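You operate a simulated robot arm through the tools that you are given. There is no shell and no other tool. Be economical: measure what you need, move in short steps, check, and stop when the job is done.

You are at the controls of a simulated robot arm. One attempt, no reset.

Task
Clamp the loose red wheel in the cart's jig, grease its hub, then free it again.
Fine: grey brush, back in the grease tin; the wheel stays on the jig; leave the other wheels. Set down upright: grey brush. A coat counts when it lies all over at full strength: go over it till it gets no stronger.
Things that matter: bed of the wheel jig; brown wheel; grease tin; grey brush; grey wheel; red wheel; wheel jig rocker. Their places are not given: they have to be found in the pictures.

The check looks at the end state, three seconds after you hand in, the way a careful person would. Anything else that was tipped, shoved, dropped, spilled or broken makes it a failure.

Robot
A 7-joint arm with a two-finger parallel gripper, fixed in place. Base frame: the origin is at the foot of the arm, x ahead of it, y to its left, z up; the work surface is at about z = 620. Lengths are in mm, angles in rad, forces in N, time in s.
With the tool pointing down near the work surface it reaches from about 120 to 640 mm from the base axis. Its first joint turns from -1.152 to 1.152 rad. Payload 2.4 kg.
The TCP is the grasp point between the finger pads, 30 mm short of the fingertips. In the tool frame z runs along the fingers and y along their closing line. The gripper opens to 94 mm. The fingers are 28 mm wide and 10 mm thick; the gripper's body (50 by 96 mm) begins 55 mm behind the TCP.
Orientation is that of the tool frame in the base frame, as a unit quaternion [x, y, z, w]. With the fingers straight down and closing along the base's y, the tool's x points along the base's -x, its y along +y and its z along -z.

Tools
- The arm moves only by the tool apply_moves. Its argument "deltas" is a list of rows, each an object of numbers (a shift or turn left out is 0, a gripper value left out holds the last): "dx", "dy", "dz": the shift along the tool's x, y, z in mm; "wx", "wy", "wz": the turn, a rotation vector about the tool's x, y, z in rad. In form: [{"dx": .., "dy": .., "dz": .., "wx": .., "wy": .., "wz": ..}, ...]. A call has 1 to 10 rows; each row shifts and turns the commanded pose from where the row before left it, along the tool's axes as they then stand. "gripper" is the closure, from 0 (fully open) to 1 (shut), set as the call begins (left out, the last holds). Each row takes 0.2 s and may step no farther than 50 mm and 0.15 rad from the row before; otherwise, or with a gripper value out of range, the whole call is refused. A pose out of reach is approached as far as the arm can. The call stops where the force on the tool passes 50 N (or 10 N more than at its start, if that is more) or the arm is blocked; 0.2 s more then pass. Each finger travels about 153 mm/s and halts on what it meets, pressing with about 34 N; the grip force reading is that of the motor and also rises with nothing between the fingers. The clock runs only during rows and for 0.2 s after the last one: add rows that do not move to give the fingers time. It gives the time, the measured TCP pose, the force on the tool (base axes), the opening and the grip force at its end, in the units of the frame above (readings bear some noise), with the torque about the TCP (base axes, N m) and any sound that the robot's microphone picked up, and new pictures: "show" is both (left out), scene, wrist or none.
- Cameras (640 x 400 px; columns grow to the right, rows downward): "scene" is fixed at [15.4, 458.3, 1440.6]; the picture's right is [-0.91, -0.40, 0.00], its down [-0.23, 0.53, -0.81] and it looks along [0.33, -0.74, -0.58] (base axes); focal length 361 px, centre (320, 200). "wrist" rides on the gripper at [76, 14, -103] in the tool frame; the picture's right is [-0.18, 0.98, 0.00], its down [-0.75, -0.14, -0.64] and it looks along [-0.63, -0.12, 0.77] (tool axes); focal length 243 px, centre (320, 200).
- point_at(camera, pixels): for up to 12 pixels [column, row] of the newest picture of that camera ("zoom" is the newest enlarged one), the place [x, y, z] in the base frame of the surface seen there, good to about 2 mm. No time passes.
- inspect(camera, box): a new picture of the part [left, top, right, bottom] of that camera's present view, enlarged. No time passes.
- hand_in(): hands the job in; it is judged then, once.

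Keep the steps short. Do not move on a guess: measure, check each grasp and each placing, and mend mistakes. In all there are 80 turns and 200 pictures (those below and enlarged ones count). Leave the gripper open and the arm clear of the work at the hand-in unless told otherwise, and finish with a single line.

The tools are called after ">>>" by a JSON object that holds its "name" and its "arguments". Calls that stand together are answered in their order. apply_moves: Moves the arm, as the interface text tells. Its arguments: {"type":"object","properties":{"deltas":{"type":"array"},"gripper":{"type":"number"},"show":{"type":"string","enum":["both","scene","wrist","none"]}},"required":["deltas"]} The other tools are called the same way: point_at (camera, pixels) gives the place of the surface under pixels of a picture; inspect (camera, box) takes an enlarged picture of a part of a camera's view; hand_in () hands the job in.

At the start:

```text
clock: 0.0
eef_pos: [331.8, -245.1, 942.2]
orientation: [0.0, 1.0, 0.0, 0.001]
ft_force: [0.9, 0.2, -0.3]
moment: [0.0, -0.03, -0.01]
gripper_width: 94.0
finger_force: 0.0
```

scene: 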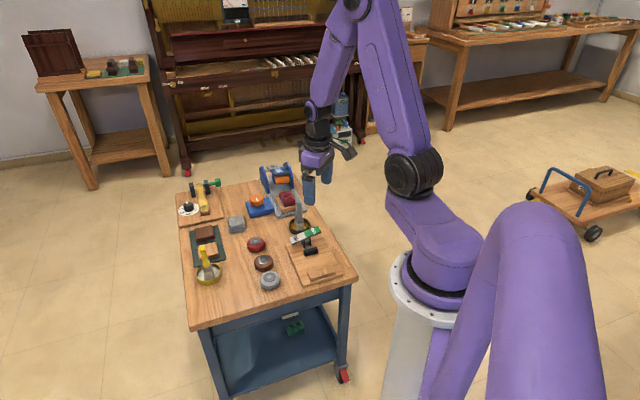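
wrist: 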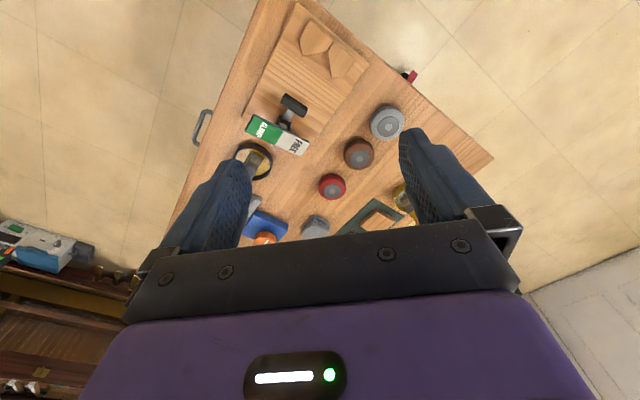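

I see the cart with three loose wheels, a jig and tins. I'll enlarge the cart in both views first.

>>> {"name": "inspect", "arguments": {"camera": "scene", "box": [170, 150, 360, 300]}}

>>> {"name": "inspect", "arguments": {"camera": "scene", "box": [230, 155, 340, 225]}}

>>> {"name": "inspect", "arguments": {"camera": "wrist", "box": [180, 0, 500, 250]}}

>>> {"name": "inspect", "arguments": {"camera": "scene", "box": [270, 195, 360, 290]}}

```text
2.67 times, centred on (265, 225) of scene
```

zoom: 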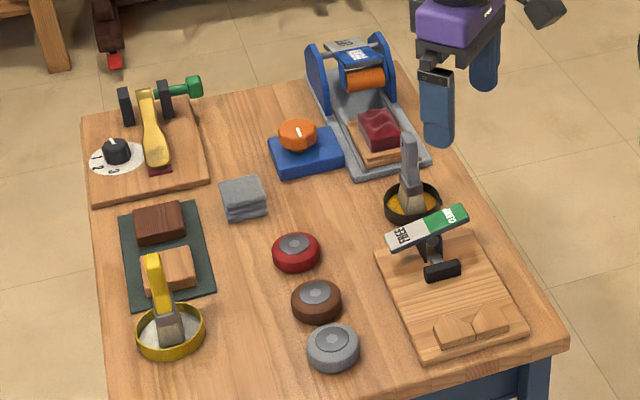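

```text
5.71 times, centred on (285, 190) of scene
```

zoom: 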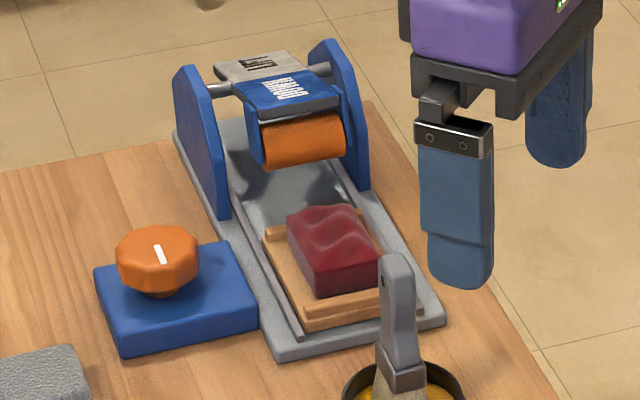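

```text
1.60 times, centred on (340, 125) of wrist
```

zoom: 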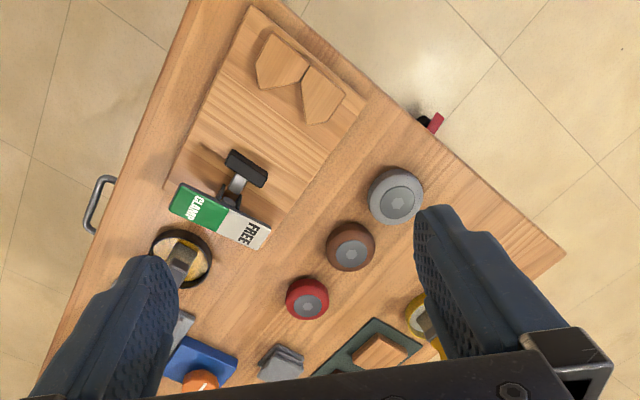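

```text
4.21 times, centred on (315, 242) of scene
```

zoom: 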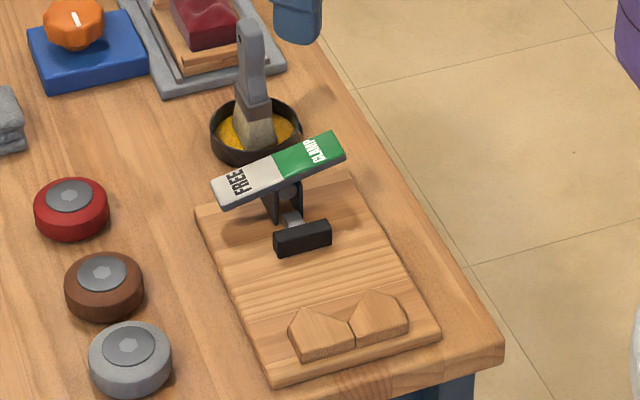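

The jig is the wooden bed with a V of two blocks, a black pad and a FREE/CLAMP rocker. The grey brush stands in the black tin of yellow grease. Next I'll measure all of these in this last enlarged picture.

>>> {"name": "point_at", "arguments": {"camera": "zoom", "pixels": [[68, 195], [70, 235], [102, 272], [128, 345], [320, 150], [232, 188], [302, 232], [292, 312], [350, 338], [378, 297], [270, 375], [200, 212]]}}

>>> {"name": "point_at", "arguments": {"camera": "zoom", "pixels": [[435, 340], [340, 172], [270, 172], [249, 25], [252, 60], [256, 100], [260, 140], [215, 135], [298, 125], [254, 98], [255, 165], [320, 270]]}}

>>> {"name": "point_at", "arguments": {"camera": "zoom", "pixels": [[295, 352], [345, 345], [405, 325], [276, 243], [330, 232], [302, 246], [290, 215], [268, 205], [213, 192], [337, 137], [345, 157], [222, 207]]}}

```text
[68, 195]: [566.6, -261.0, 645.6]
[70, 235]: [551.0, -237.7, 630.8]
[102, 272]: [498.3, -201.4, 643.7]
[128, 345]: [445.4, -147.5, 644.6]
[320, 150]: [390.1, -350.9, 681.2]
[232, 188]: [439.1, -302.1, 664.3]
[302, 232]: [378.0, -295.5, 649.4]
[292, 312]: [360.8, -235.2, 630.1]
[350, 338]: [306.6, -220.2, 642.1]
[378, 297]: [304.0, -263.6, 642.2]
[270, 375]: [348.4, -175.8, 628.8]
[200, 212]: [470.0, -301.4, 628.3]
```

```text
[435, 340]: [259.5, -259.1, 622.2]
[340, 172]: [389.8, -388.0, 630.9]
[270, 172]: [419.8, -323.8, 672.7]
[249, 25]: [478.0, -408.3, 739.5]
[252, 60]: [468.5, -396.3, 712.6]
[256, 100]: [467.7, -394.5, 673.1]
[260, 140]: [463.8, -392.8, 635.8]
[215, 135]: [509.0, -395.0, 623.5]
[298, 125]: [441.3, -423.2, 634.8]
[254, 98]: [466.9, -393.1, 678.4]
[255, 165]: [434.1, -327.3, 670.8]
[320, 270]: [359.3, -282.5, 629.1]
```

```text
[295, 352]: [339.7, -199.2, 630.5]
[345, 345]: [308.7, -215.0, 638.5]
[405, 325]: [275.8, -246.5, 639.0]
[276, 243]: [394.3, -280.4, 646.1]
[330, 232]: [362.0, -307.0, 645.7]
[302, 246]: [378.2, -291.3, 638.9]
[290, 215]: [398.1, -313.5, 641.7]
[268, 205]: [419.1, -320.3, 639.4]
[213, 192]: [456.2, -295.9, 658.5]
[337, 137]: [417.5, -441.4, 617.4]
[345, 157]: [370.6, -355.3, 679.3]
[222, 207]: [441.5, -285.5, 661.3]
```

Red wheel's hub top is near (567,-260,646). The jig's long axis runs at about 45° from (470,-301) to (348,-176). I'll enlarge the jig and red wheel in the wrist view to measure the V and the wheel's radius.

>>> {"name": "inspect", "arguments": {"camera": "wrist", "box": [240, 0, 400, 100]}}

>>> {"name": "inspect", "arguments": {"camera": "wrist", "box": [230, 90, 420, 210]}}

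```text
4.00 times, centred on (320, 50) of wrist
```

zoom: 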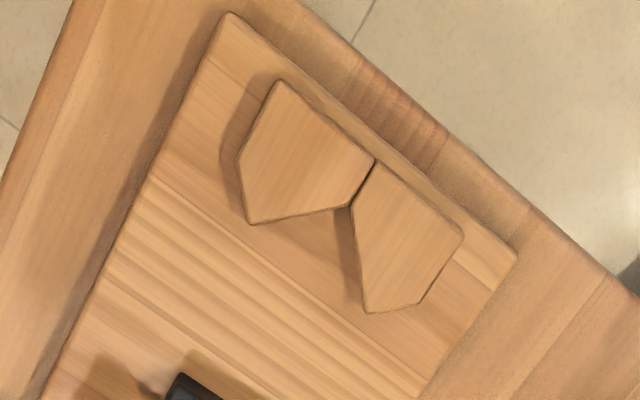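

```text
3.33 times, centred on (325, 150) of wrist
```

zoom: 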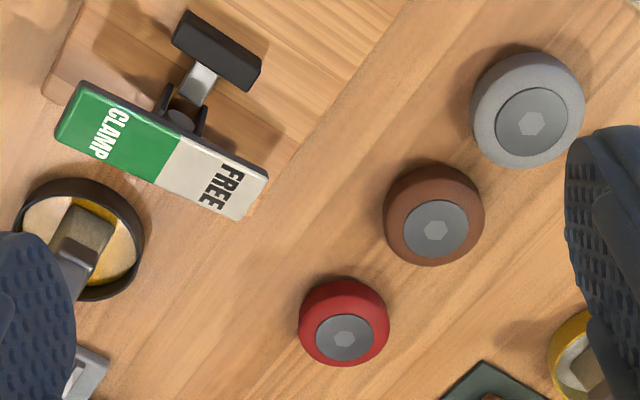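

Measure the red wheel's rim and hub, and the pad, rocker and tin rim in this newest enlargement.

>>> {"name": "point_at", "arguments": {"camera": "zoom", "pixels": [[345, 338], [300, 320], [388, 335], [340, 364], [340, 282], [176, 42], [255, 88], [216, 48], [22, 215], [142, 245], [80, 180], [90, 298]]}}

>>> {"name": "inspect", "arguments": {"camera": "wrist", "box": [240, 0, 400, 100]}}

```text
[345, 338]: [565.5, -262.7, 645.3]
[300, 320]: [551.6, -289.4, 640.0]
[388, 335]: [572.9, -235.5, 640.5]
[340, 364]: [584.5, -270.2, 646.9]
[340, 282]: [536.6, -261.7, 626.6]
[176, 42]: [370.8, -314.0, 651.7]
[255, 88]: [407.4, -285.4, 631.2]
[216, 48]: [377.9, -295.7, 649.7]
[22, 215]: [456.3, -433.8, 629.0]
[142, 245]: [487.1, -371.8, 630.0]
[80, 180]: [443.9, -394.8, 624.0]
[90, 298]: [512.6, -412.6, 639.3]
```

```text
4.00 times, centred on (320, 50) of wrist
```

zoom: 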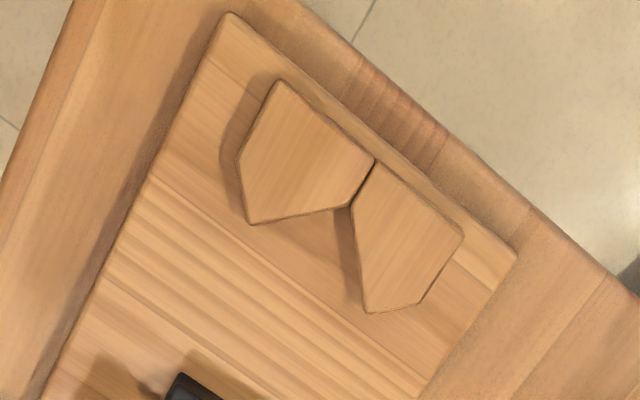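

>>> {"name": "point_at", "arguments": {"camera": "zoom", "pixels": [[250, 220], [348, 205], [368, 308], [358, 215], [374, 163], [280, 84], [460, 234], [240, 160], [425, 300], [230, 14], [512, 258], [300, 260]]}}

```text
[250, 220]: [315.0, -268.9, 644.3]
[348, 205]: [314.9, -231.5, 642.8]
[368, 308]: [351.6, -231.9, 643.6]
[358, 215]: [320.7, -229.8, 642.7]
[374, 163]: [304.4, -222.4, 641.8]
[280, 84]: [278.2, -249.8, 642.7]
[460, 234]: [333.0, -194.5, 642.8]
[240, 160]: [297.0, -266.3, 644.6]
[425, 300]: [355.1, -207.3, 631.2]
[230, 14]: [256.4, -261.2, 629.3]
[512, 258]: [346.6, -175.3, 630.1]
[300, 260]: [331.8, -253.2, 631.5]
```

The V is square: its faces are at x≈316 and y≈-231 with top z≈643, and the bed is at 630. The red wheel's radius is about 28, so it seats at about (344,-259). I'll move above the wheel and start turning 45° so the fingers close across the jig's axis.

>>> {"name": "apply_moves", "arguments": {"deltas": [{"dx": -38.3, "dy": -2.8, "dz": 23}, {"dx": -38.3, "dy": -2.8, "dz": 23}, {"dx": -38.3, "dy": -2.8, "dz": 23}, {"dx": -38.3, "dy": -2.8, "dz": 23}, {"dx": -38.3, "dy": -2.8, "dz": 23}, {"dx": -38.3, "dy": -2.8, "dz": 23}, {"wz": 0.131}, {"wz": 0.131}, {"wz": 0.131}, {"wz": 0.131}], "gripper": 0, "show": "none"}}

>>> {"name": "apply_moves", "arguments": {"deltas": [{"wz": 0.131}, {"wz": 0.13}, {}]}}

```text
clock: 2.2
eef_pos: [560.8, -261.0, 804.8]
orientation: [0.261, 0.965, 0.0, 0.0]
ft_force: [0.4, -0.1, -0.8]
moment: [-0.01, 0.01, -0.02]
gripper_width: 94.0
finger_force: 0.0
```

```text
clock: 3.0
eef_pos: [560.5, -262.1, 804.6]
orientation: [0.383, 0.924, 0.0, 0.0]
ft_force: [1.2, 0.0, -0.2]
moment: [0.01, 0.01, -0.05]
gripper_width: 94.0
finger_force: 0.1
```

scene: 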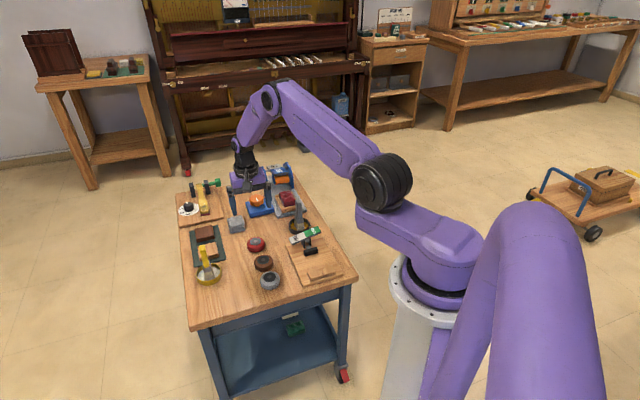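
wrist: 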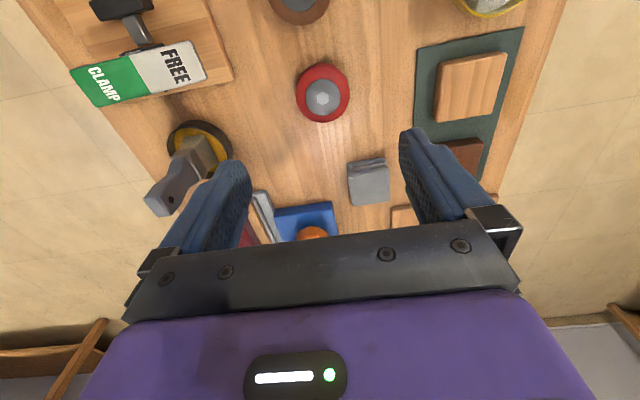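

I'm above the wheel at 45°, and it appears at (323,93), where it should be. I'll measure its rim from here, along with the cloth and other neighbours.

>>> {"name": "inspect", "arguments": {"camera": "wrist", "box": [260, 40, 420, 140]}}

>>> {"name": "point_at", "arguments": {"camera": "wrist", "pixels": [[322, 97], [298, 96], [349, 94], [322, 120], [326, 66], [351, 180], [386, 160], [415, 110], [232, 75], [172, 145]]}}

```text
4.00 times, centred on (340, 90) of wrist
```

zoom: 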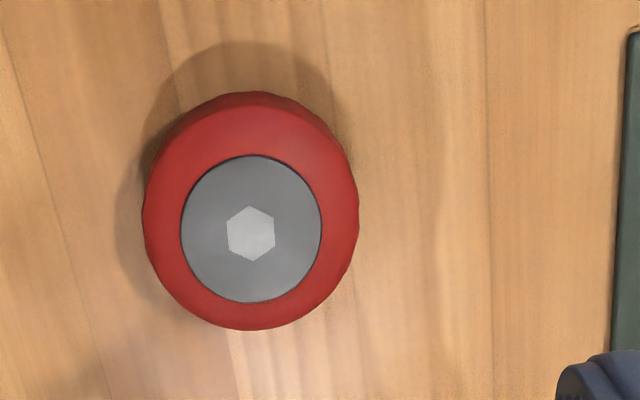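

```text
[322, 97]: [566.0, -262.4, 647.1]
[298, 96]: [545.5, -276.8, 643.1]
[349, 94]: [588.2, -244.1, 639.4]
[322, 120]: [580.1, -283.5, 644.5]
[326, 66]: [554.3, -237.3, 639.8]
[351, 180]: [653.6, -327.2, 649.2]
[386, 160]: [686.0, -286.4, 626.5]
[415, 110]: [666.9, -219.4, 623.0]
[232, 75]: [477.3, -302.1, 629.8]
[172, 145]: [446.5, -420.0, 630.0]
```

Wheel centre ≈ (566.5,-261.5), diameter about 54, top 646, with nothing near the finger paths. I'll go down so the tips stop about 8 mm above the table, then check before closing.

>>> {"name": "apply_moves", "arguments": {"deltas": [{"dx": -3.8, "dy": 4.7, "dz": 30}, {"dz": 40}, {"dz": 40}, {"dz": 25}, {"dz": 11.5}, {}], "show": "wrist"}}

```text
clock: 4.4
eef_pos: [567.0, -260.3, 656.7]
orientation: [0.383, 0.924, 0.0, 0.0]
ft_force: [0.0, -0.4, 0.1]
moment: [0.0, 0.01, 0.01]
gripper_width: 94.1
finger_force: 0.0
```

wrist: 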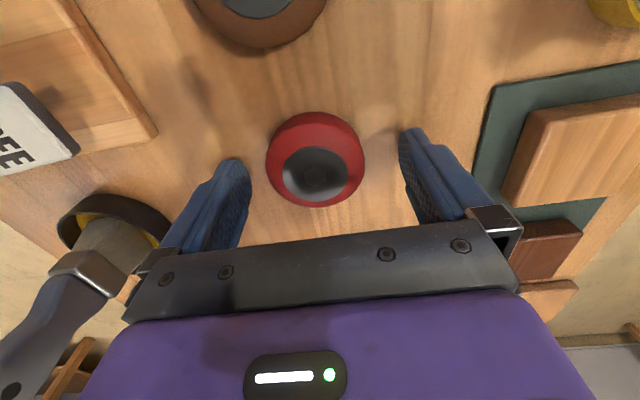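

The wheel sits centred between the fingers. Closing now.

>>> {"name": "apply_moves", "arguments": {"deltas": [{}, {}, {}, {}], "gripper": 1, "show": "wrist"}}

```text
clock: 5.4
eef_pos: [566.8, -260.4, 656.5]
orientation: [0.383, 0.924, 0.0, 0.0]
ft_force: [0.3, 0.0, -0.4]
moment: [0.0, 0.02, -0.01]
gripper_width: 56.6
finger_force: 34.4
```

wrist: 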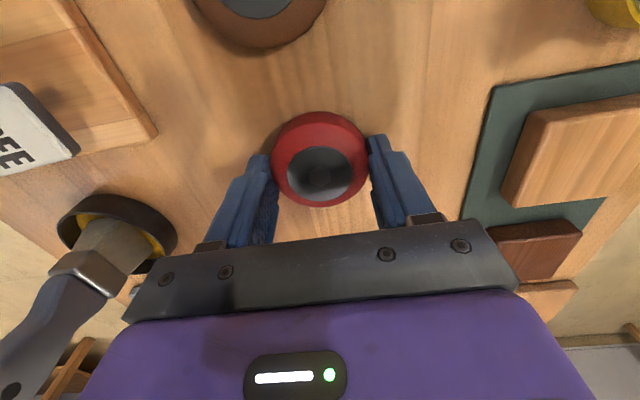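

Gripped at 56.6 mm, so the radius is 28.3. I'll lift straight up and check the hold.

>>> {"name": "apply_moves", "arguments": {"deltas": [{"dz": -20}, {"dz": -40}, {"dz": -40}, {"dz": -30}, {}]}}

```text
clock: 6.6
eef_pos: [567.1, -259.0, 788.4]
orientation: [0.383, 0.924, 0.001, 0.0]
ft_force: [0.8, -1.0, -1.7]
moment: [-0.01, 0.0, -0.01]
gripper_width: 56.4
finger_force: 34.2
```

scene: 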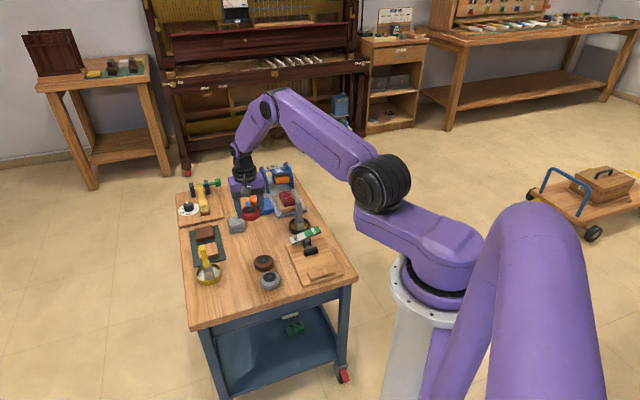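
wrist: 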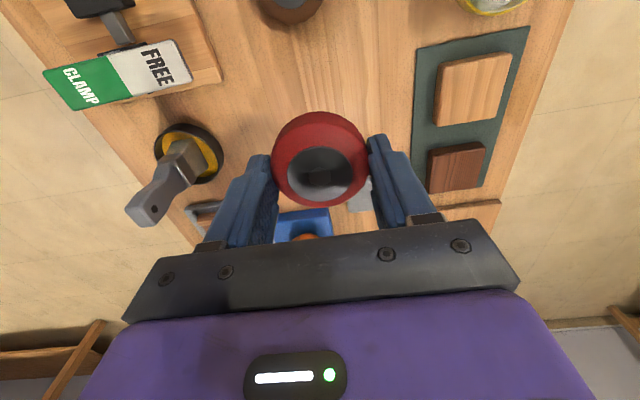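

Held firmly. I'll measure the wheel's centre against the TCP.

>>> {"name": "point_at", "arguments": {"camera": "wrist", "pixels": [[320, 200], [320, 205], [320, 120], [320, 150], [320, 194], [292, 172], [354, 172]]}}

```text
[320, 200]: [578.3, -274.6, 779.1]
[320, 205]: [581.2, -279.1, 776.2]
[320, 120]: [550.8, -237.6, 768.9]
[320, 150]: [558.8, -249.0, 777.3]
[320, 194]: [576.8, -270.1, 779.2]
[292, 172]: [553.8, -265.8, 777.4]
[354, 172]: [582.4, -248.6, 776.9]
```

The wheel is centred within about 1 mm, and its bottom is 37 mm below the TCP. I'll carry it at this height to above (348.5,-263.5), which is 4 mm short of each V face.

>>> {"name": "apply_moves", "arguments": {"deltas": [{"dx": 30.3, "dy": -31.6}, {"dx": 30.3, "dy": -31.6}, {"dx": 30.3, "dy": -31.6}, {"dx": 30.3, "dy": -31.6}, {"dx": 30.3, "dy": -31.6}, {"dz": 40}, {}, {}]}}

```text
clock: 8.4
eef_pos: [347.3, -265.8, 748.8]
orientation: [0.383, 0.924, 0.0, 0.0]
ft_force: [-0.1, 0.3, -1.7]
moment: [-0.01, 0.01, 0.03]
gripper_width: 56.3
finger_force: 34.2
```

scene: 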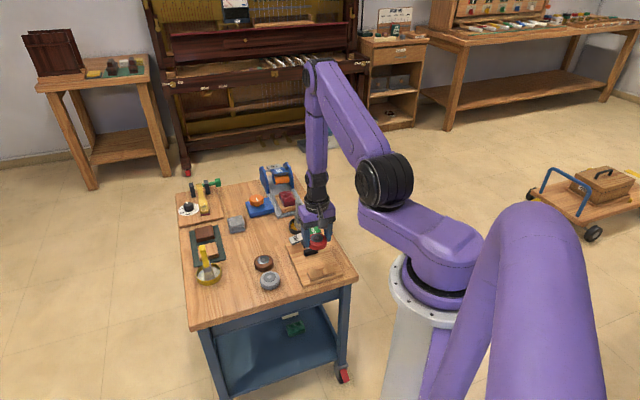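
wrist: 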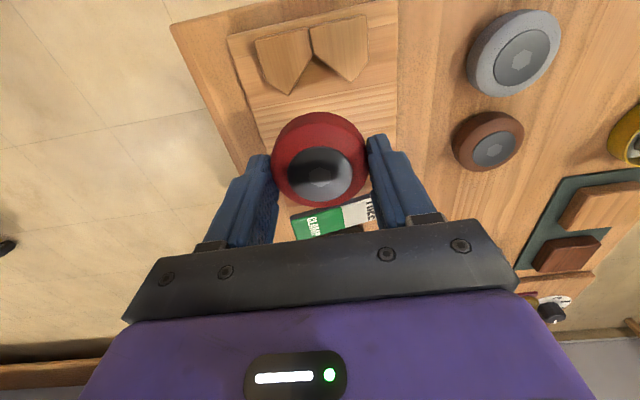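

I'll remeasure the V from this closer view.

>>> {"name": "point_at", "arguments": {"camera": "wrist", "pixels": [[289, 92], [311, 60], [348, 79], [268, 66], [366, 57], [330, 82], [300, 76], [330, 70]]}}

```text
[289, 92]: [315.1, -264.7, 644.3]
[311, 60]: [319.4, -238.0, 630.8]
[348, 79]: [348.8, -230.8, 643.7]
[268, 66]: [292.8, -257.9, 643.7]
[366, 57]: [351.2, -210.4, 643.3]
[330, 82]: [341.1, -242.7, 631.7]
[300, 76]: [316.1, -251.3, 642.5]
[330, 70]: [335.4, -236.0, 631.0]
```

The V matches the earlier measurement. I'll shift 2.5 mm along tool y and lower to just above the bed.

>>> {"name": "apply_moves", "arguments": {"deltas": [{"dy": 2.5, "dz": 30}, {"dz": 30}, {"dz": 15}, {"dz": 3}, {"dz": 2}, {}]}}

```text
clock: 9.8
eef_pos: [349.2, -263.1, 669.1]
orientation: [0.383, 0.924, 0.0, 0.0]
ft_force: [-3.8, 0.3, 14.8]
moment: [-0.06, 0.1, 0.01]
gripper_width: 56.3
finger_force: 34.4
```

scene: 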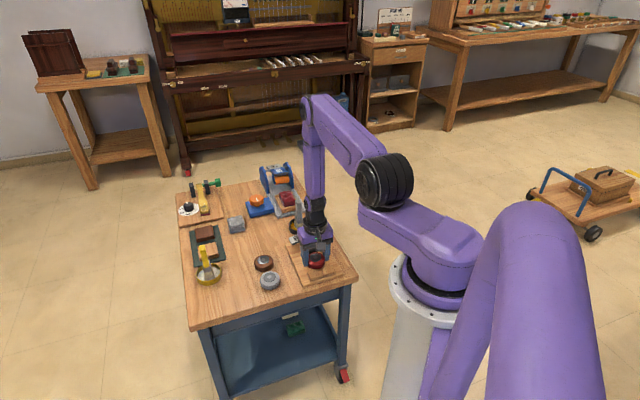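
wrist: 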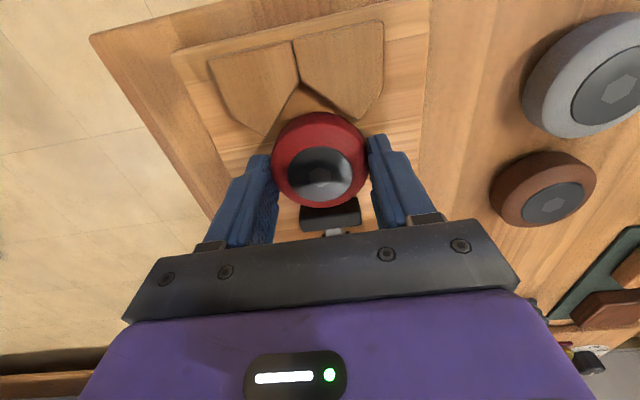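

14.8 N upward: the wheel has reached the bed. I'll check its position in the V before releasing.

>>> {"name": "inspect", "arguments": {"camera": "wrist", "box": [200, 60, 440, 250]}}

>>> {"name": "inspect", "arguments": {"camera": "scene", "box": [280, 220, 360, 285]}}

```text
2.11 times, centred on (320, 155) of wrist
```

zoom: 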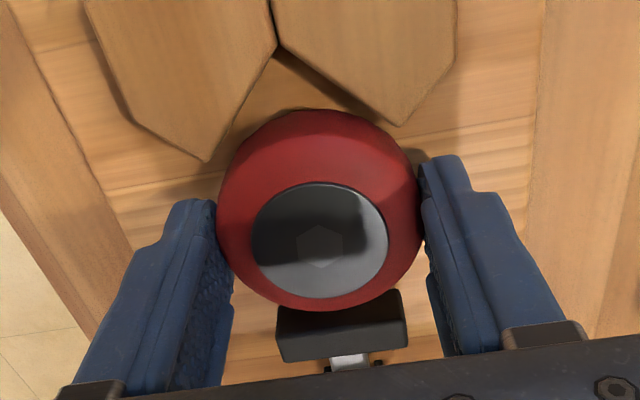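

```text
6.15 times, centred on (320, 252) of scene
```

zoom: 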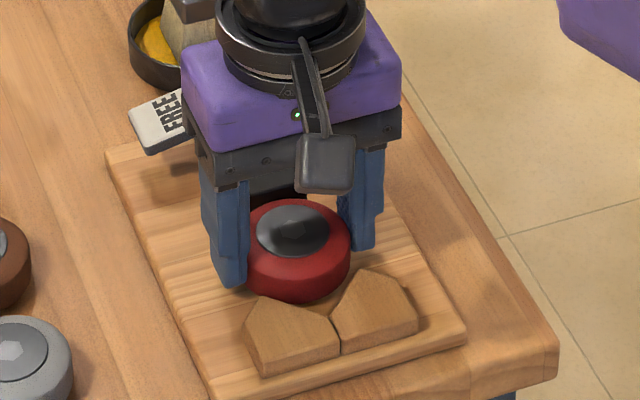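

The wheel lies centred ahead of the V and clear of the pad. I'll ease it 3 mm toward the V with the load taken off, then open.

>>> {"name": "apply_moves", "arguments": {"deltas": [{"dz": -1}, {"dx": 3}, {}], "show": "none"}}

>>> {"name": "apply_moves", "arguments": {"deltas": [{}, {}, {}], "gripper": 0, "show": "wrist"}}

```text
clock: 10.6
eef_pos: [348.0, -261.5, 669.7]
orientation: [0.383, 0.924, 0.0, 0.0]
ft_force: [-0.1, -0.5, 0.8]
moment: [-0.05, -0.07, -0.01]
gripper_width: 56.7
finger_force: 34.1
```

```text
clock: 11.4
eef_pos: [348.1, -261.4, 670.0]
orientation: [0.383, 0.924, 0.0, 0.0]
ft_force: [-0.3, -0.7, -0.2]
moment: [0.0, -0.04, 0.0]
gripper_width: 94.1
finger_force: 0.1
```

wrist: 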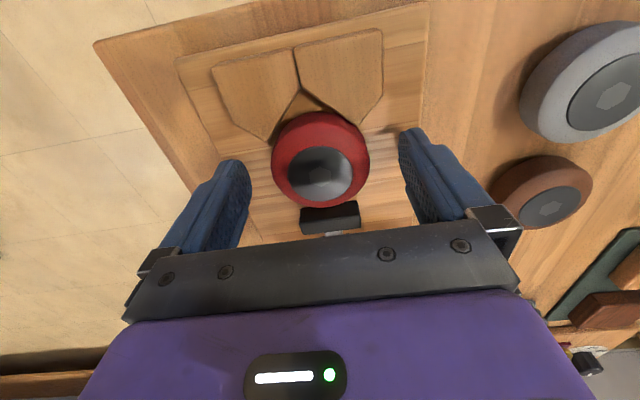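

Released; the wheel stands in the jig. I'll rise, close the fingers and go above the green CLAMP end near (388,-350).

>>> {"name": "apply_moves", "arguments": {"deltas": [{"dz": -40}, {"dz": -40}, {"dx": -45.5, "dy": -17.2}, {"dx": -45.5, "dy": -17.2}, {}], "show": "none"}}

>>> {"name": "apply_moves", "arguments": {"deltas": [{}, {}, {}], "gripper": 1}}

>>> {"name": "inspect", "arguments": {"camera": "scene", "box": [260, 205, 360, 285]}}

```text
clock: 12.6
eef_pos: [387.1, -349.5, 750.4]
orientation: [0.383, 0.924, 0.0, 0.001]
ft_force: [-0.2, 0.7, -0.4]
moment: [0.07, 0.02, -0.01]
gripper_width: 93.8
finger_force: 0.0
```

```text
clock: 13.4
eef_pos: [386.1, -349.0, 749.0]
orientation: [0.382, 0.924, 0.0, 0.0]
ft_force: [0.9, -0.2, 0.4]
moment: [0.0, -0.02, 0.0]
gripper_width: 0.0
finger_force: 33.3
```

scene: 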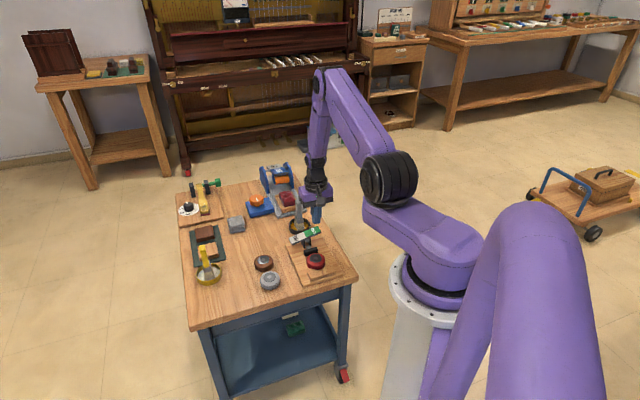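
wrist: 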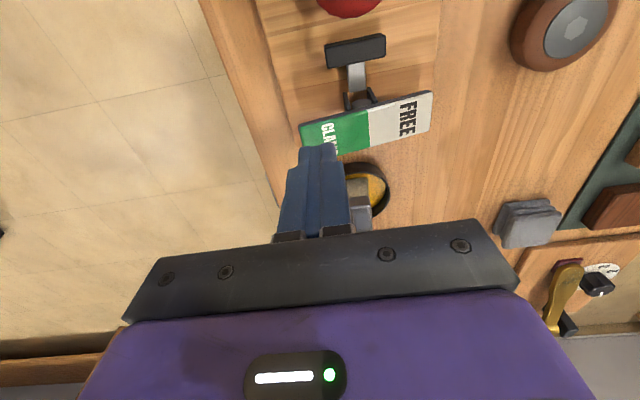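

```text
5.00 times, centred on (310, 245) of scene
```

zoom: 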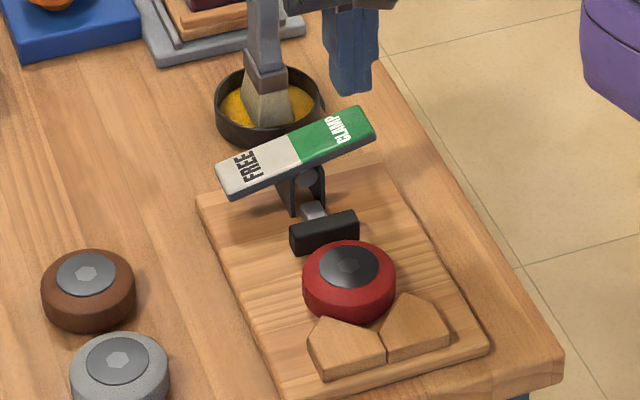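

The wheel stands between V and pad. Next I'll measure the rocker's corners in this enlargement.

>>> {"name": "point_at", "arguments": {"camera": "zoom", "pixels": [[358, 112], [372, 130], [338, 132], [345, 146], [292, 140], [302, 160], [222, 168], [234, 192], [250, 168], [348, 264], [325, 232], [312, 212]]}}

>>> {"name": "point_at", "arguments": {"camera": "wrist", "pixels": [[304, 128], [345, 120], [368, 125], [428, 115], [400, 115], [355, 52], [327, 46], [385, 42], [358, 78]]}}

```text
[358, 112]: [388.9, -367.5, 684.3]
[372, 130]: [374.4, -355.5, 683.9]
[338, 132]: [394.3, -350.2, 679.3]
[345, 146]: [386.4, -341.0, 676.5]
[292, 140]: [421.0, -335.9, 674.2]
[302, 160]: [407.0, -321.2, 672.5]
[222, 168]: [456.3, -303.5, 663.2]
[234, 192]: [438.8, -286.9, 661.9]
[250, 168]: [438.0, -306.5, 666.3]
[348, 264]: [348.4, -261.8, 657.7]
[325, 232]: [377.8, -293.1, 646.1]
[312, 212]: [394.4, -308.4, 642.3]
```

```text
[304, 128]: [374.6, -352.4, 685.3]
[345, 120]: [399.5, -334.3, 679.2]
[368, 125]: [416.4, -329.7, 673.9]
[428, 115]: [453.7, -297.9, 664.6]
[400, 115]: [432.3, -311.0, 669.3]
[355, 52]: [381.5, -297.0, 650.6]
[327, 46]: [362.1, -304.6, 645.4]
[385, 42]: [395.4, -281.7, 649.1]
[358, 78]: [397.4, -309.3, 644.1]
```

Rocker mid is (414,-328.5,673.5), with the green end at z 684 and the white end at 662. I'll press at (388,-354.5): down to near contact, then in small steps.

>>> {"name": "apply_moves", "arguments": {"deltas": [{"dx": -5.3, "dy": -2.5}, {"dz": 30}, {"dz": 5}, {"dz": 5}, {"dz": 4}, {"dz": 4}, {}]}}

```text
clock: 15.0
eef_pos: [388.7, -354.6, 701.0]
orientation: [0.382, 0.924, 0.0, 0.001]
ft_force: [-4.7, 4.5, 20.7]
moment: [0.29, 0.0, 0.1]
gripper_width: 0.0
finger_force: 33.1
```

scene: 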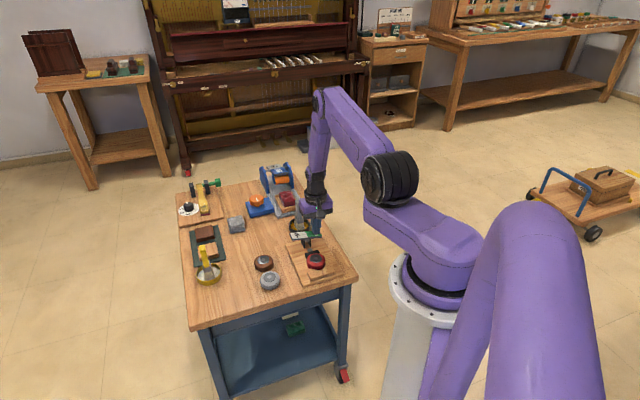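
wrist: 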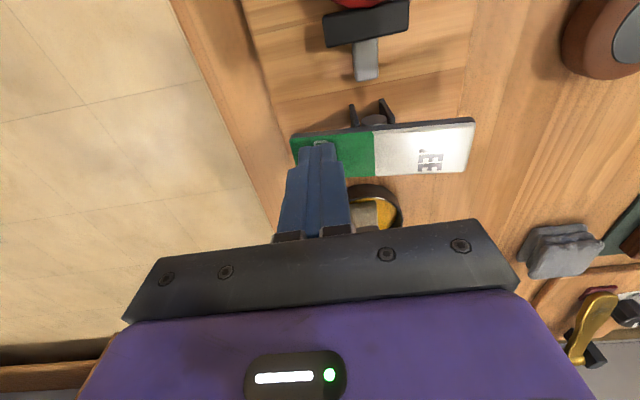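

The rocker is about level, the pad has moved up to the wheel, and the force is 21 N. I'll keep pressing in small steps.

>>> {"name": "apply_moves", "arguments": {"deltas": [{"dz": 3}, {"dz": 3}, {"dz": 3}, {}], "show": "wrist"}}

>>> {"name": "inspect", "arguments": {"camera": "scene", "box": [260, 205, 360, 285]}}

```text
clock: 15.4
eef_pos: [389.2, -355.5, 701.8]
orientation: [0.381, 0.925, 0.001, -0.001]
ft_force: [-5.4, 4.0, 19.7]
moment: [0.22, -0.04, 0.05]
gripper_width: 0.1
finger_force: 32.9
stopped in row 2: the force on the tool passed its limit at 58 N (the readings are from after the stop); the commanded pose is now the measured one
```

wrist: 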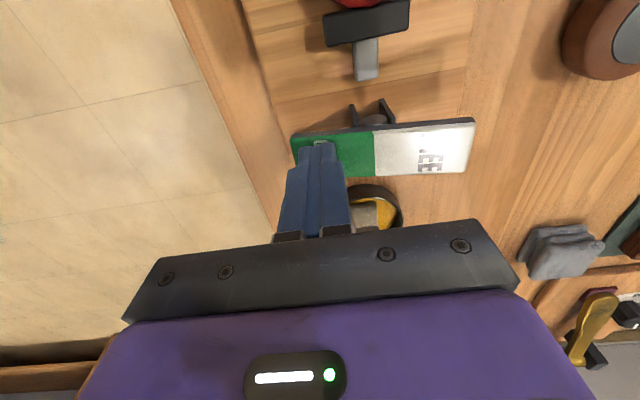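

```text
5.00 times, centred on (310, 245) of scene
```

zoom: 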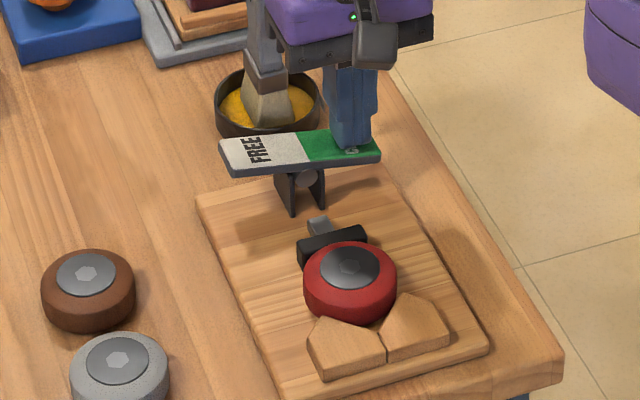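

The press met a hard stop at 58 N, and the pad appears to touch the wheel. I'll back off and see whether the rocker stays.

>>> {"name": "apply_moves", "arguments": {"deltas": [{"dz": -10}, {"dz": -30}, {}, {}], "show": "wrist"}}

>>> {"name": "inspect", "arguments": {"camera": "scene", "box": [260, 205, 360, 285]}}

>>> {"name": "point_at", "arguments": {"camera": "zoom", "pixels": [[350, 268], [330, 237], [372, 153], [320, 145], [232, 155], [230, 170], [322, 222], [310, 240]]}}

```text
clock: 16.4
eef_pos: [389.5, -355.5, 739.6]
orientation: [0.383, 0.924, 0.001, -0.001]
ft_force: [0.2, 0.3, 0.3]
moment: [0.04, 0.01, 0.0]
gripper_width: 0.3
finger_force: 33.0
```

wrist: 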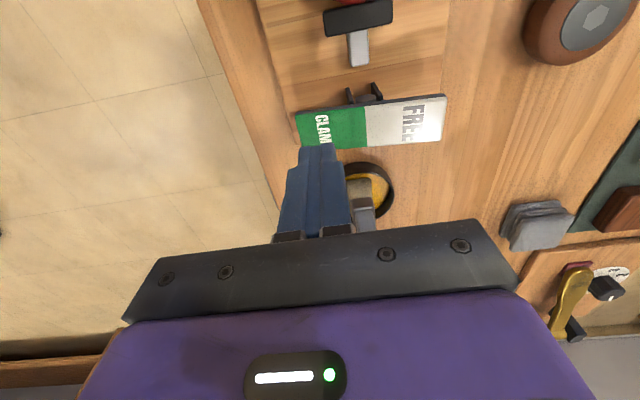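

```text
5.00 times, centred on (310, 245) of scene
```

zoom: 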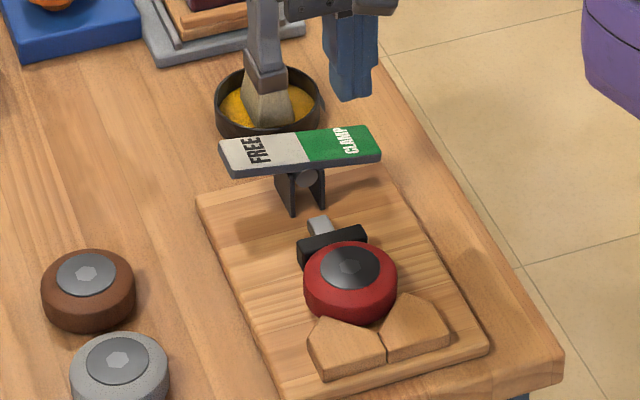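

```text
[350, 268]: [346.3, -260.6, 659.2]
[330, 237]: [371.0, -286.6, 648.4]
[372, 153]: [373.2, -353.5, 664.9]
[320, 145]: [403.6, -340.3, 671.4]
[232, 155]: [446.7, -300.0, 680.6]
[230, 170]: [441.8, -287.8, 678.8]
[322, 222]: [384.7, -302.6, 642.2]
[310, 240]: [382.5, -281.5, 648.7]
```

The rocker has latched: the green end is now at 665 and the white at 681. The wheel has been pushed to (346,-260.6) against the V. Next I'll rise and view the grey brush.

>>> {"name": "apply_moves", "arguments": {"deltas": [{"dz": -50}, {"dz": -50}, {"dx": -43, "dy": 13.5}, {}], "gripper": 0, "show": "both"}}

>>> {"name": "inspect", "arguments": {"camera": "scene", "box": [260, 180, 340, 245]}}

>>> {"name": "inspect", "arguments": {"camera": "wrist", "box": [260, 80, 420, 220]}}

```text
clock: 17.4
eef_pos: [428.6, -375.4, 839.5]
orientation: [0.382, 0.924, 0.0, 0.0]
ft_force: [0.4, -0.6, 0.9]
moment: [0.01, 0.0, 0.01]
gripper_width: 94.1
finger_force: 0.0
```

scene: 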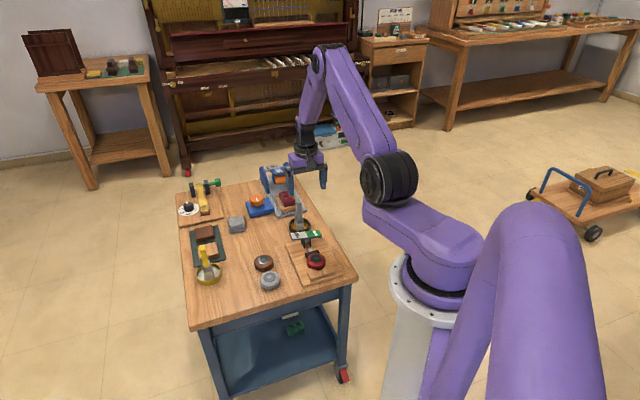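
wrist: 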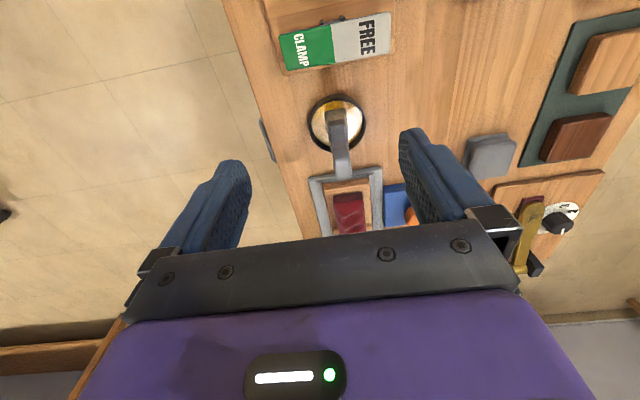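

```text
6.15 times, centred on (300, 212) of scene
```

zoom: 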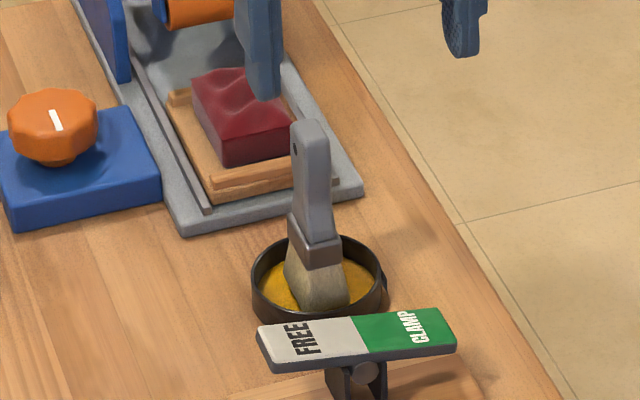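

```text
2.86 times, centred on (340, 150) of wrist
```

zoom: 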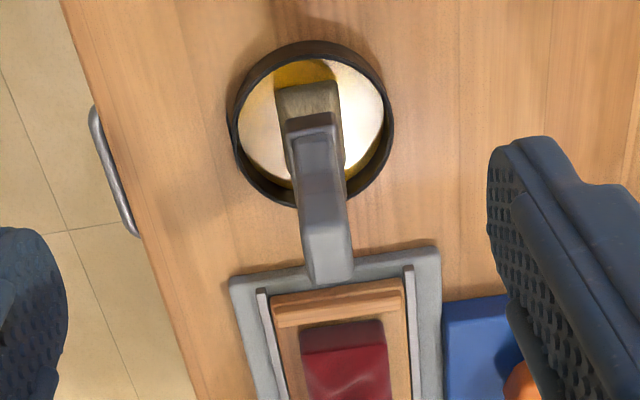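

Measure the handle's top, sides, ferrule, and the tin's rim.

>>> {"name": "point_at", "arguments": {"camera": "zoom", "pixels": [[329, 240], [329, 265], [305, 270], [350, 268], [322, 180], [300, 180], [342, 180], [310, 120], [288, 125], [333, 120], [228, 120], [392, 120]]}}

>>> {"name": "inspect", "arguments": {"camera": "scene", "box": [260, 180, 340, 245]}}

>>> {"name": "point_at", "arguments": {"camera": "zoom", "pixels": [[311, 135], [294, 150], [326, 150], [314, 190], [298, 200], [332, 200], [315, 225], [292, 230], [338, 245], [315, 255], [310, 295], [318, 240]]}}

>>> {"name": "point_at", "arguments": {"camera": "zoom", "pixels": [[254, 285], [380, 280], [318, 237], [310, 320], [345, 270], [285, 295], [350, 285], [270, 270], [362, 295], [290, 270], [310, 124], [300, 300]]}}

```text
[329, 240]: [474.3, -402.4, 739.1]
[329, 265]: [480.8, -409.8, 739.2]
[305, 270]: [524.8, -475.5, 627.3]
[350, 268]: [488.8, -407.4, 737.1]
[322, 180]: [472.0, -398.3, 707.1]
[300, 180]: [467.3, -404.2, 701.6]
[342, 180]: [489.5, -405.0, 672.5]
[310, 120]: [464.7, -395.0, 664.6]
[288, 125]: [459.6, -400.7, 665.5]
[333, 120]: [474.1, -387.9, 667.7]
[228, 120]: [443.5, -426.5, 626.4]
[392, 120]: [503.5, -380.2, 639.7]
```

```text
6.15 times, centred on (300, 212) of scene
```

zoom: 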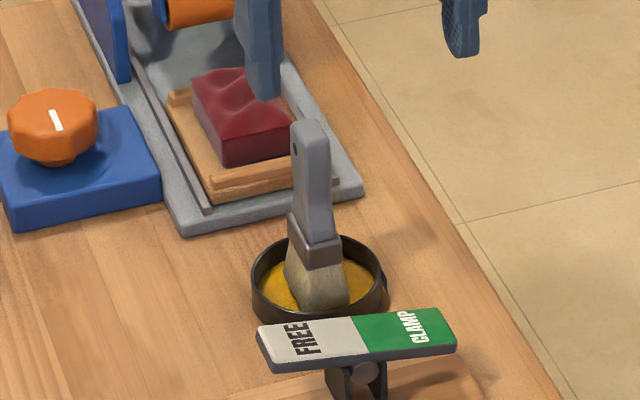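

```text
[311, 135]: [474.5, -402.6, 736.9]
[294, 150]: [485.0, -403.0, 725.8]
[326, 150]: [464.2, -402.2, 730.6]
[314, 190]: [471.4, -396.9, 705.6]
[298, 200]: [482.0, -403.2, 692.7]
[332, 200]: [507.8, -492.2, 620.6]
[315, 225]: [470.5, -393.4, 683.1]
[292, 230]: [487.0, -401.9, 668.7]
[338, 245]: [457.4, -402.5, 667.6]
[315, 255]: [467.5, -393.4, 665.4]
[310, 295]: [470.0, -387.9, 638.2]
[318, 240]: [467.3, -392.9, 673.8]
```

```text
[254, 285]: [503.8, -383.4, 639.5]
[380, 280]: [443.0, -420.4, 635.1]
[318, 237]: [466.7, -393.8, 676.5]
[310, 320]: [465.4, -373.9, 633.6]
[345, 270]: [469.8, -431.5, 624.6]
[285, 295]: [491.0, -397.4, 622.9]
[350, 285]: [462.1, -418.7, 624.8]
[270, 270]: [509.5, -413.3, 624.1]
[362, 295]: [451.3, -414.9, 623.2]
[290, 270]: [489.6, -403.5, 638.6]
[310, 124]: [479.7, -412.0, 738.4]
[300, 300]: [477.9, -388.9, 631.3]
```

The handle is about 17 mm wide across the closing direction, with its centre near (475.5,-404) and top at 739. The ferrule starts at about 683. I'll move over it, then down to TCP z 717.

>>> {"name": "apply_moves", "arguments": {"deltas": [{"dx": -26.7, "dy": 6.5}, {"dx": -26.7, "dy": 6.5}, {"dz": 30}, {}, {}]}}

```text
clock: 18.6
eef_pos: [478.4, -405.0, 809.8]
orientation: [0.383, 0.924, 0.001, -0.001]
ft_force: [0.1, 0.2, 0.9]
moment: [-0.02, 0.01, 0.02]
gripper_width: 94.1
finger_force: 0.1
```

scene: 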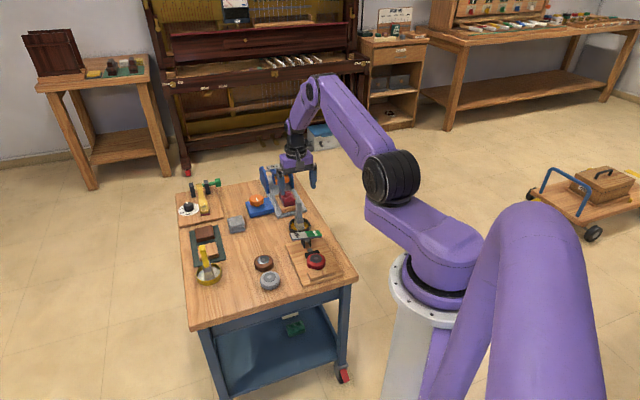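
wrist: 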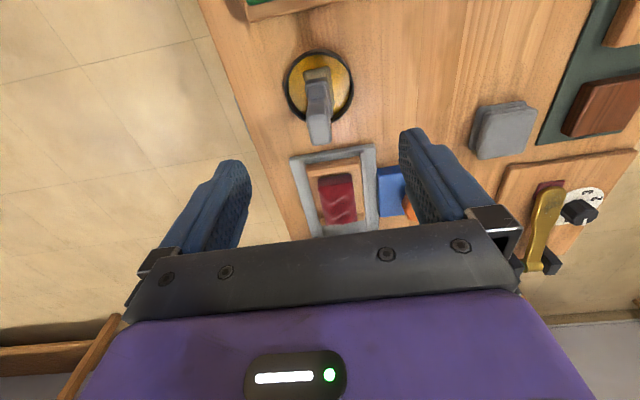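

>>> {"name": "inspect", "arguments": {"camera": "wrist", "box": [270, 40, 370, 160]}}

>>> {"name": "point_at", "arguments": {"camera": "wrist", "pixels": [[319, 130], [310, 130], [329, 130], [319, 118], [319, 142], [319, 100], [309, 100], [331, 100], [284, 87], [353, 85], [316, 50], [305, 78]]}}

```text
3.33 times, centred on (320, 100) of wrist
```

zoom: 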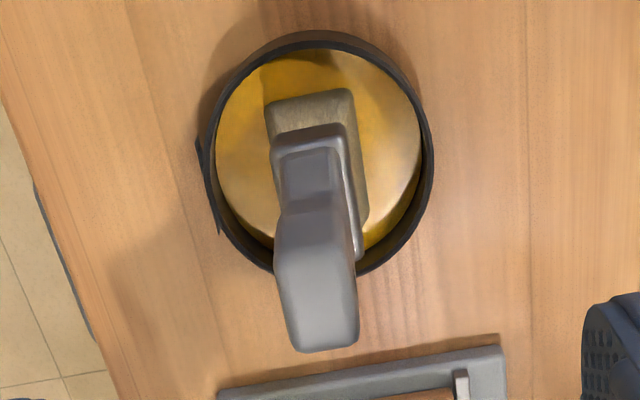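

```text
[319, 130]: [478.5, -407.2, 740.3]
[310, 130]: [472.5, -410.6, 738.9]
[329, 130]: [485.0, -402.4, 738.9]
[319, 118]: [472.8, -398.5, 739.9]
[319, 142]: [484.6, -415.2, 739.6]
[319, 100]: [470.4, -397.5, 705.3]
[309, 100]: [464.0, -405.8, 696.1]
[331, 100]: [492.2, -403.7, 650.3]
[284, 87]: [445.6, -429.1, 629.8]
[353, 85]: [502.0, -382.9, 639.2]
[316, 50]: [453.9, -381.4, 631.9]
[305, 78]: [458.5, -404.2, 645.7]
```

The handle's top centre is (478.7,-406.6), about 15 by 20 mm, so I'm aligned. I'll go straight down to TCP z 717.

>>> {"name": "apply_moves", "arguments": {"deltas": [{"dz": 30}, {"dz": 30}, {"dz": 20}, {"dz": 13}, {}], "show": "none"}}

>>> {"name": "inspect", "arguments": {"camera": "scene", "box": [250, 165, 350, 250]}}

>>> {"name": "inspect", "arguments": {"camera": "wrist", "box": [180, 60, 460, 260]}}

```text
clock: 19.8
eef_pos: [476.1, -405.3, 716.1]
orientation: [0.383, 0.924, 0.0, -0.001]
ft_force: [1.2, 0.2, -0.6]
moment: [0.01, -0.01, 0.0]
gripper_width: 93.7
finger_force: 0.0
```

```text
4.71 times, centred on (300, 208) of scene
```

zoom: 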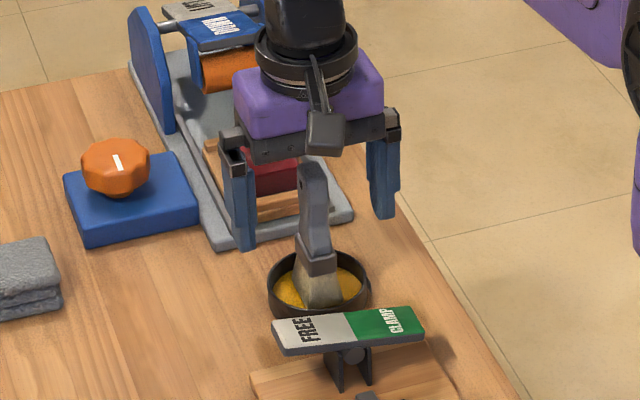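

```text
2.00 times, centred on (320, 160) of wrist
```

zoom: 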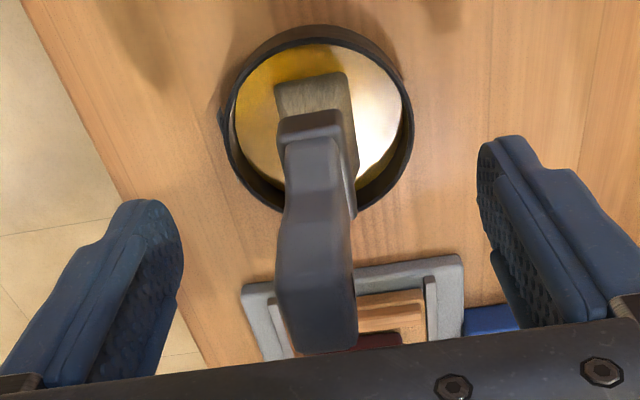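

The handle is between the fingers, well off the rim. Closing.

>>> {"name": "apply_moves", "arguments": {"deltas": [{}, {}, {}, {}], "gripper": 1, "show": "wrist"}}

>>> {"name": "inspect", "arguments": {"camera": "scene", "box": [250, 165, 350, 250]}}

```text
clock: 20.8
eef_pos: [476.8, -404.7, 716.8]
orientation: [0.382, 0.924, 0.0, 0.0]
ft_force: [-0.6, -0.6, 0.7]
moment: [0.0, 0.03, 0.04]
gripper_width: 20.5
finger_force: 33.9
```

wrist: 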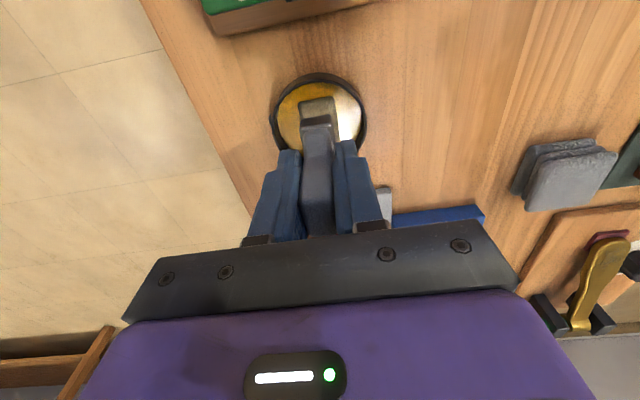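

```text
4.71 times, centred on (300, 208) of scene
```

zoom: 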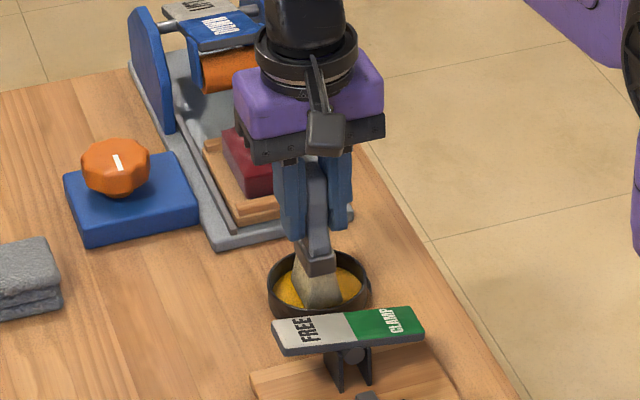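

Gripped at 20.5 mm. I'll remember this pose (476.8,-404.7,716.8) for the return. Lifting straight up.

>>> {"name": "apply_moves", "arguments": {"deltas": [{"dz": -15}, {"dz": -25}, {"dz": -30}, {"dz": -30}, {}, {}], "show": "wrist"}}

>>> {"name": "inspect", "arguments": {"camera": "scene", "box": [250, 150, 350, 250]}}

```text
clock: 22.2
eef_pos: [476.9, -403.2, 817.0]
orientation: [0.383, 0.924, 0.0, -0.001]
ft_force: [-0.2, -0.5, -0.4]
moment: [0.03, 0.0, -0.02]
gripper_width: 20.6
finger_force: 33.6
```

wrist: 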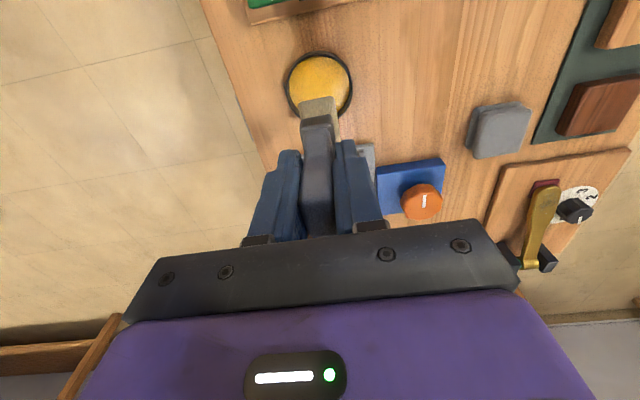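

```text
4.00 times, centred on (300, 200) of scene
```

zoom: 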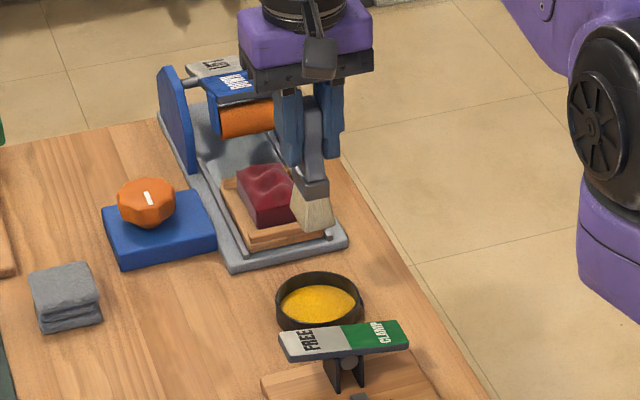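

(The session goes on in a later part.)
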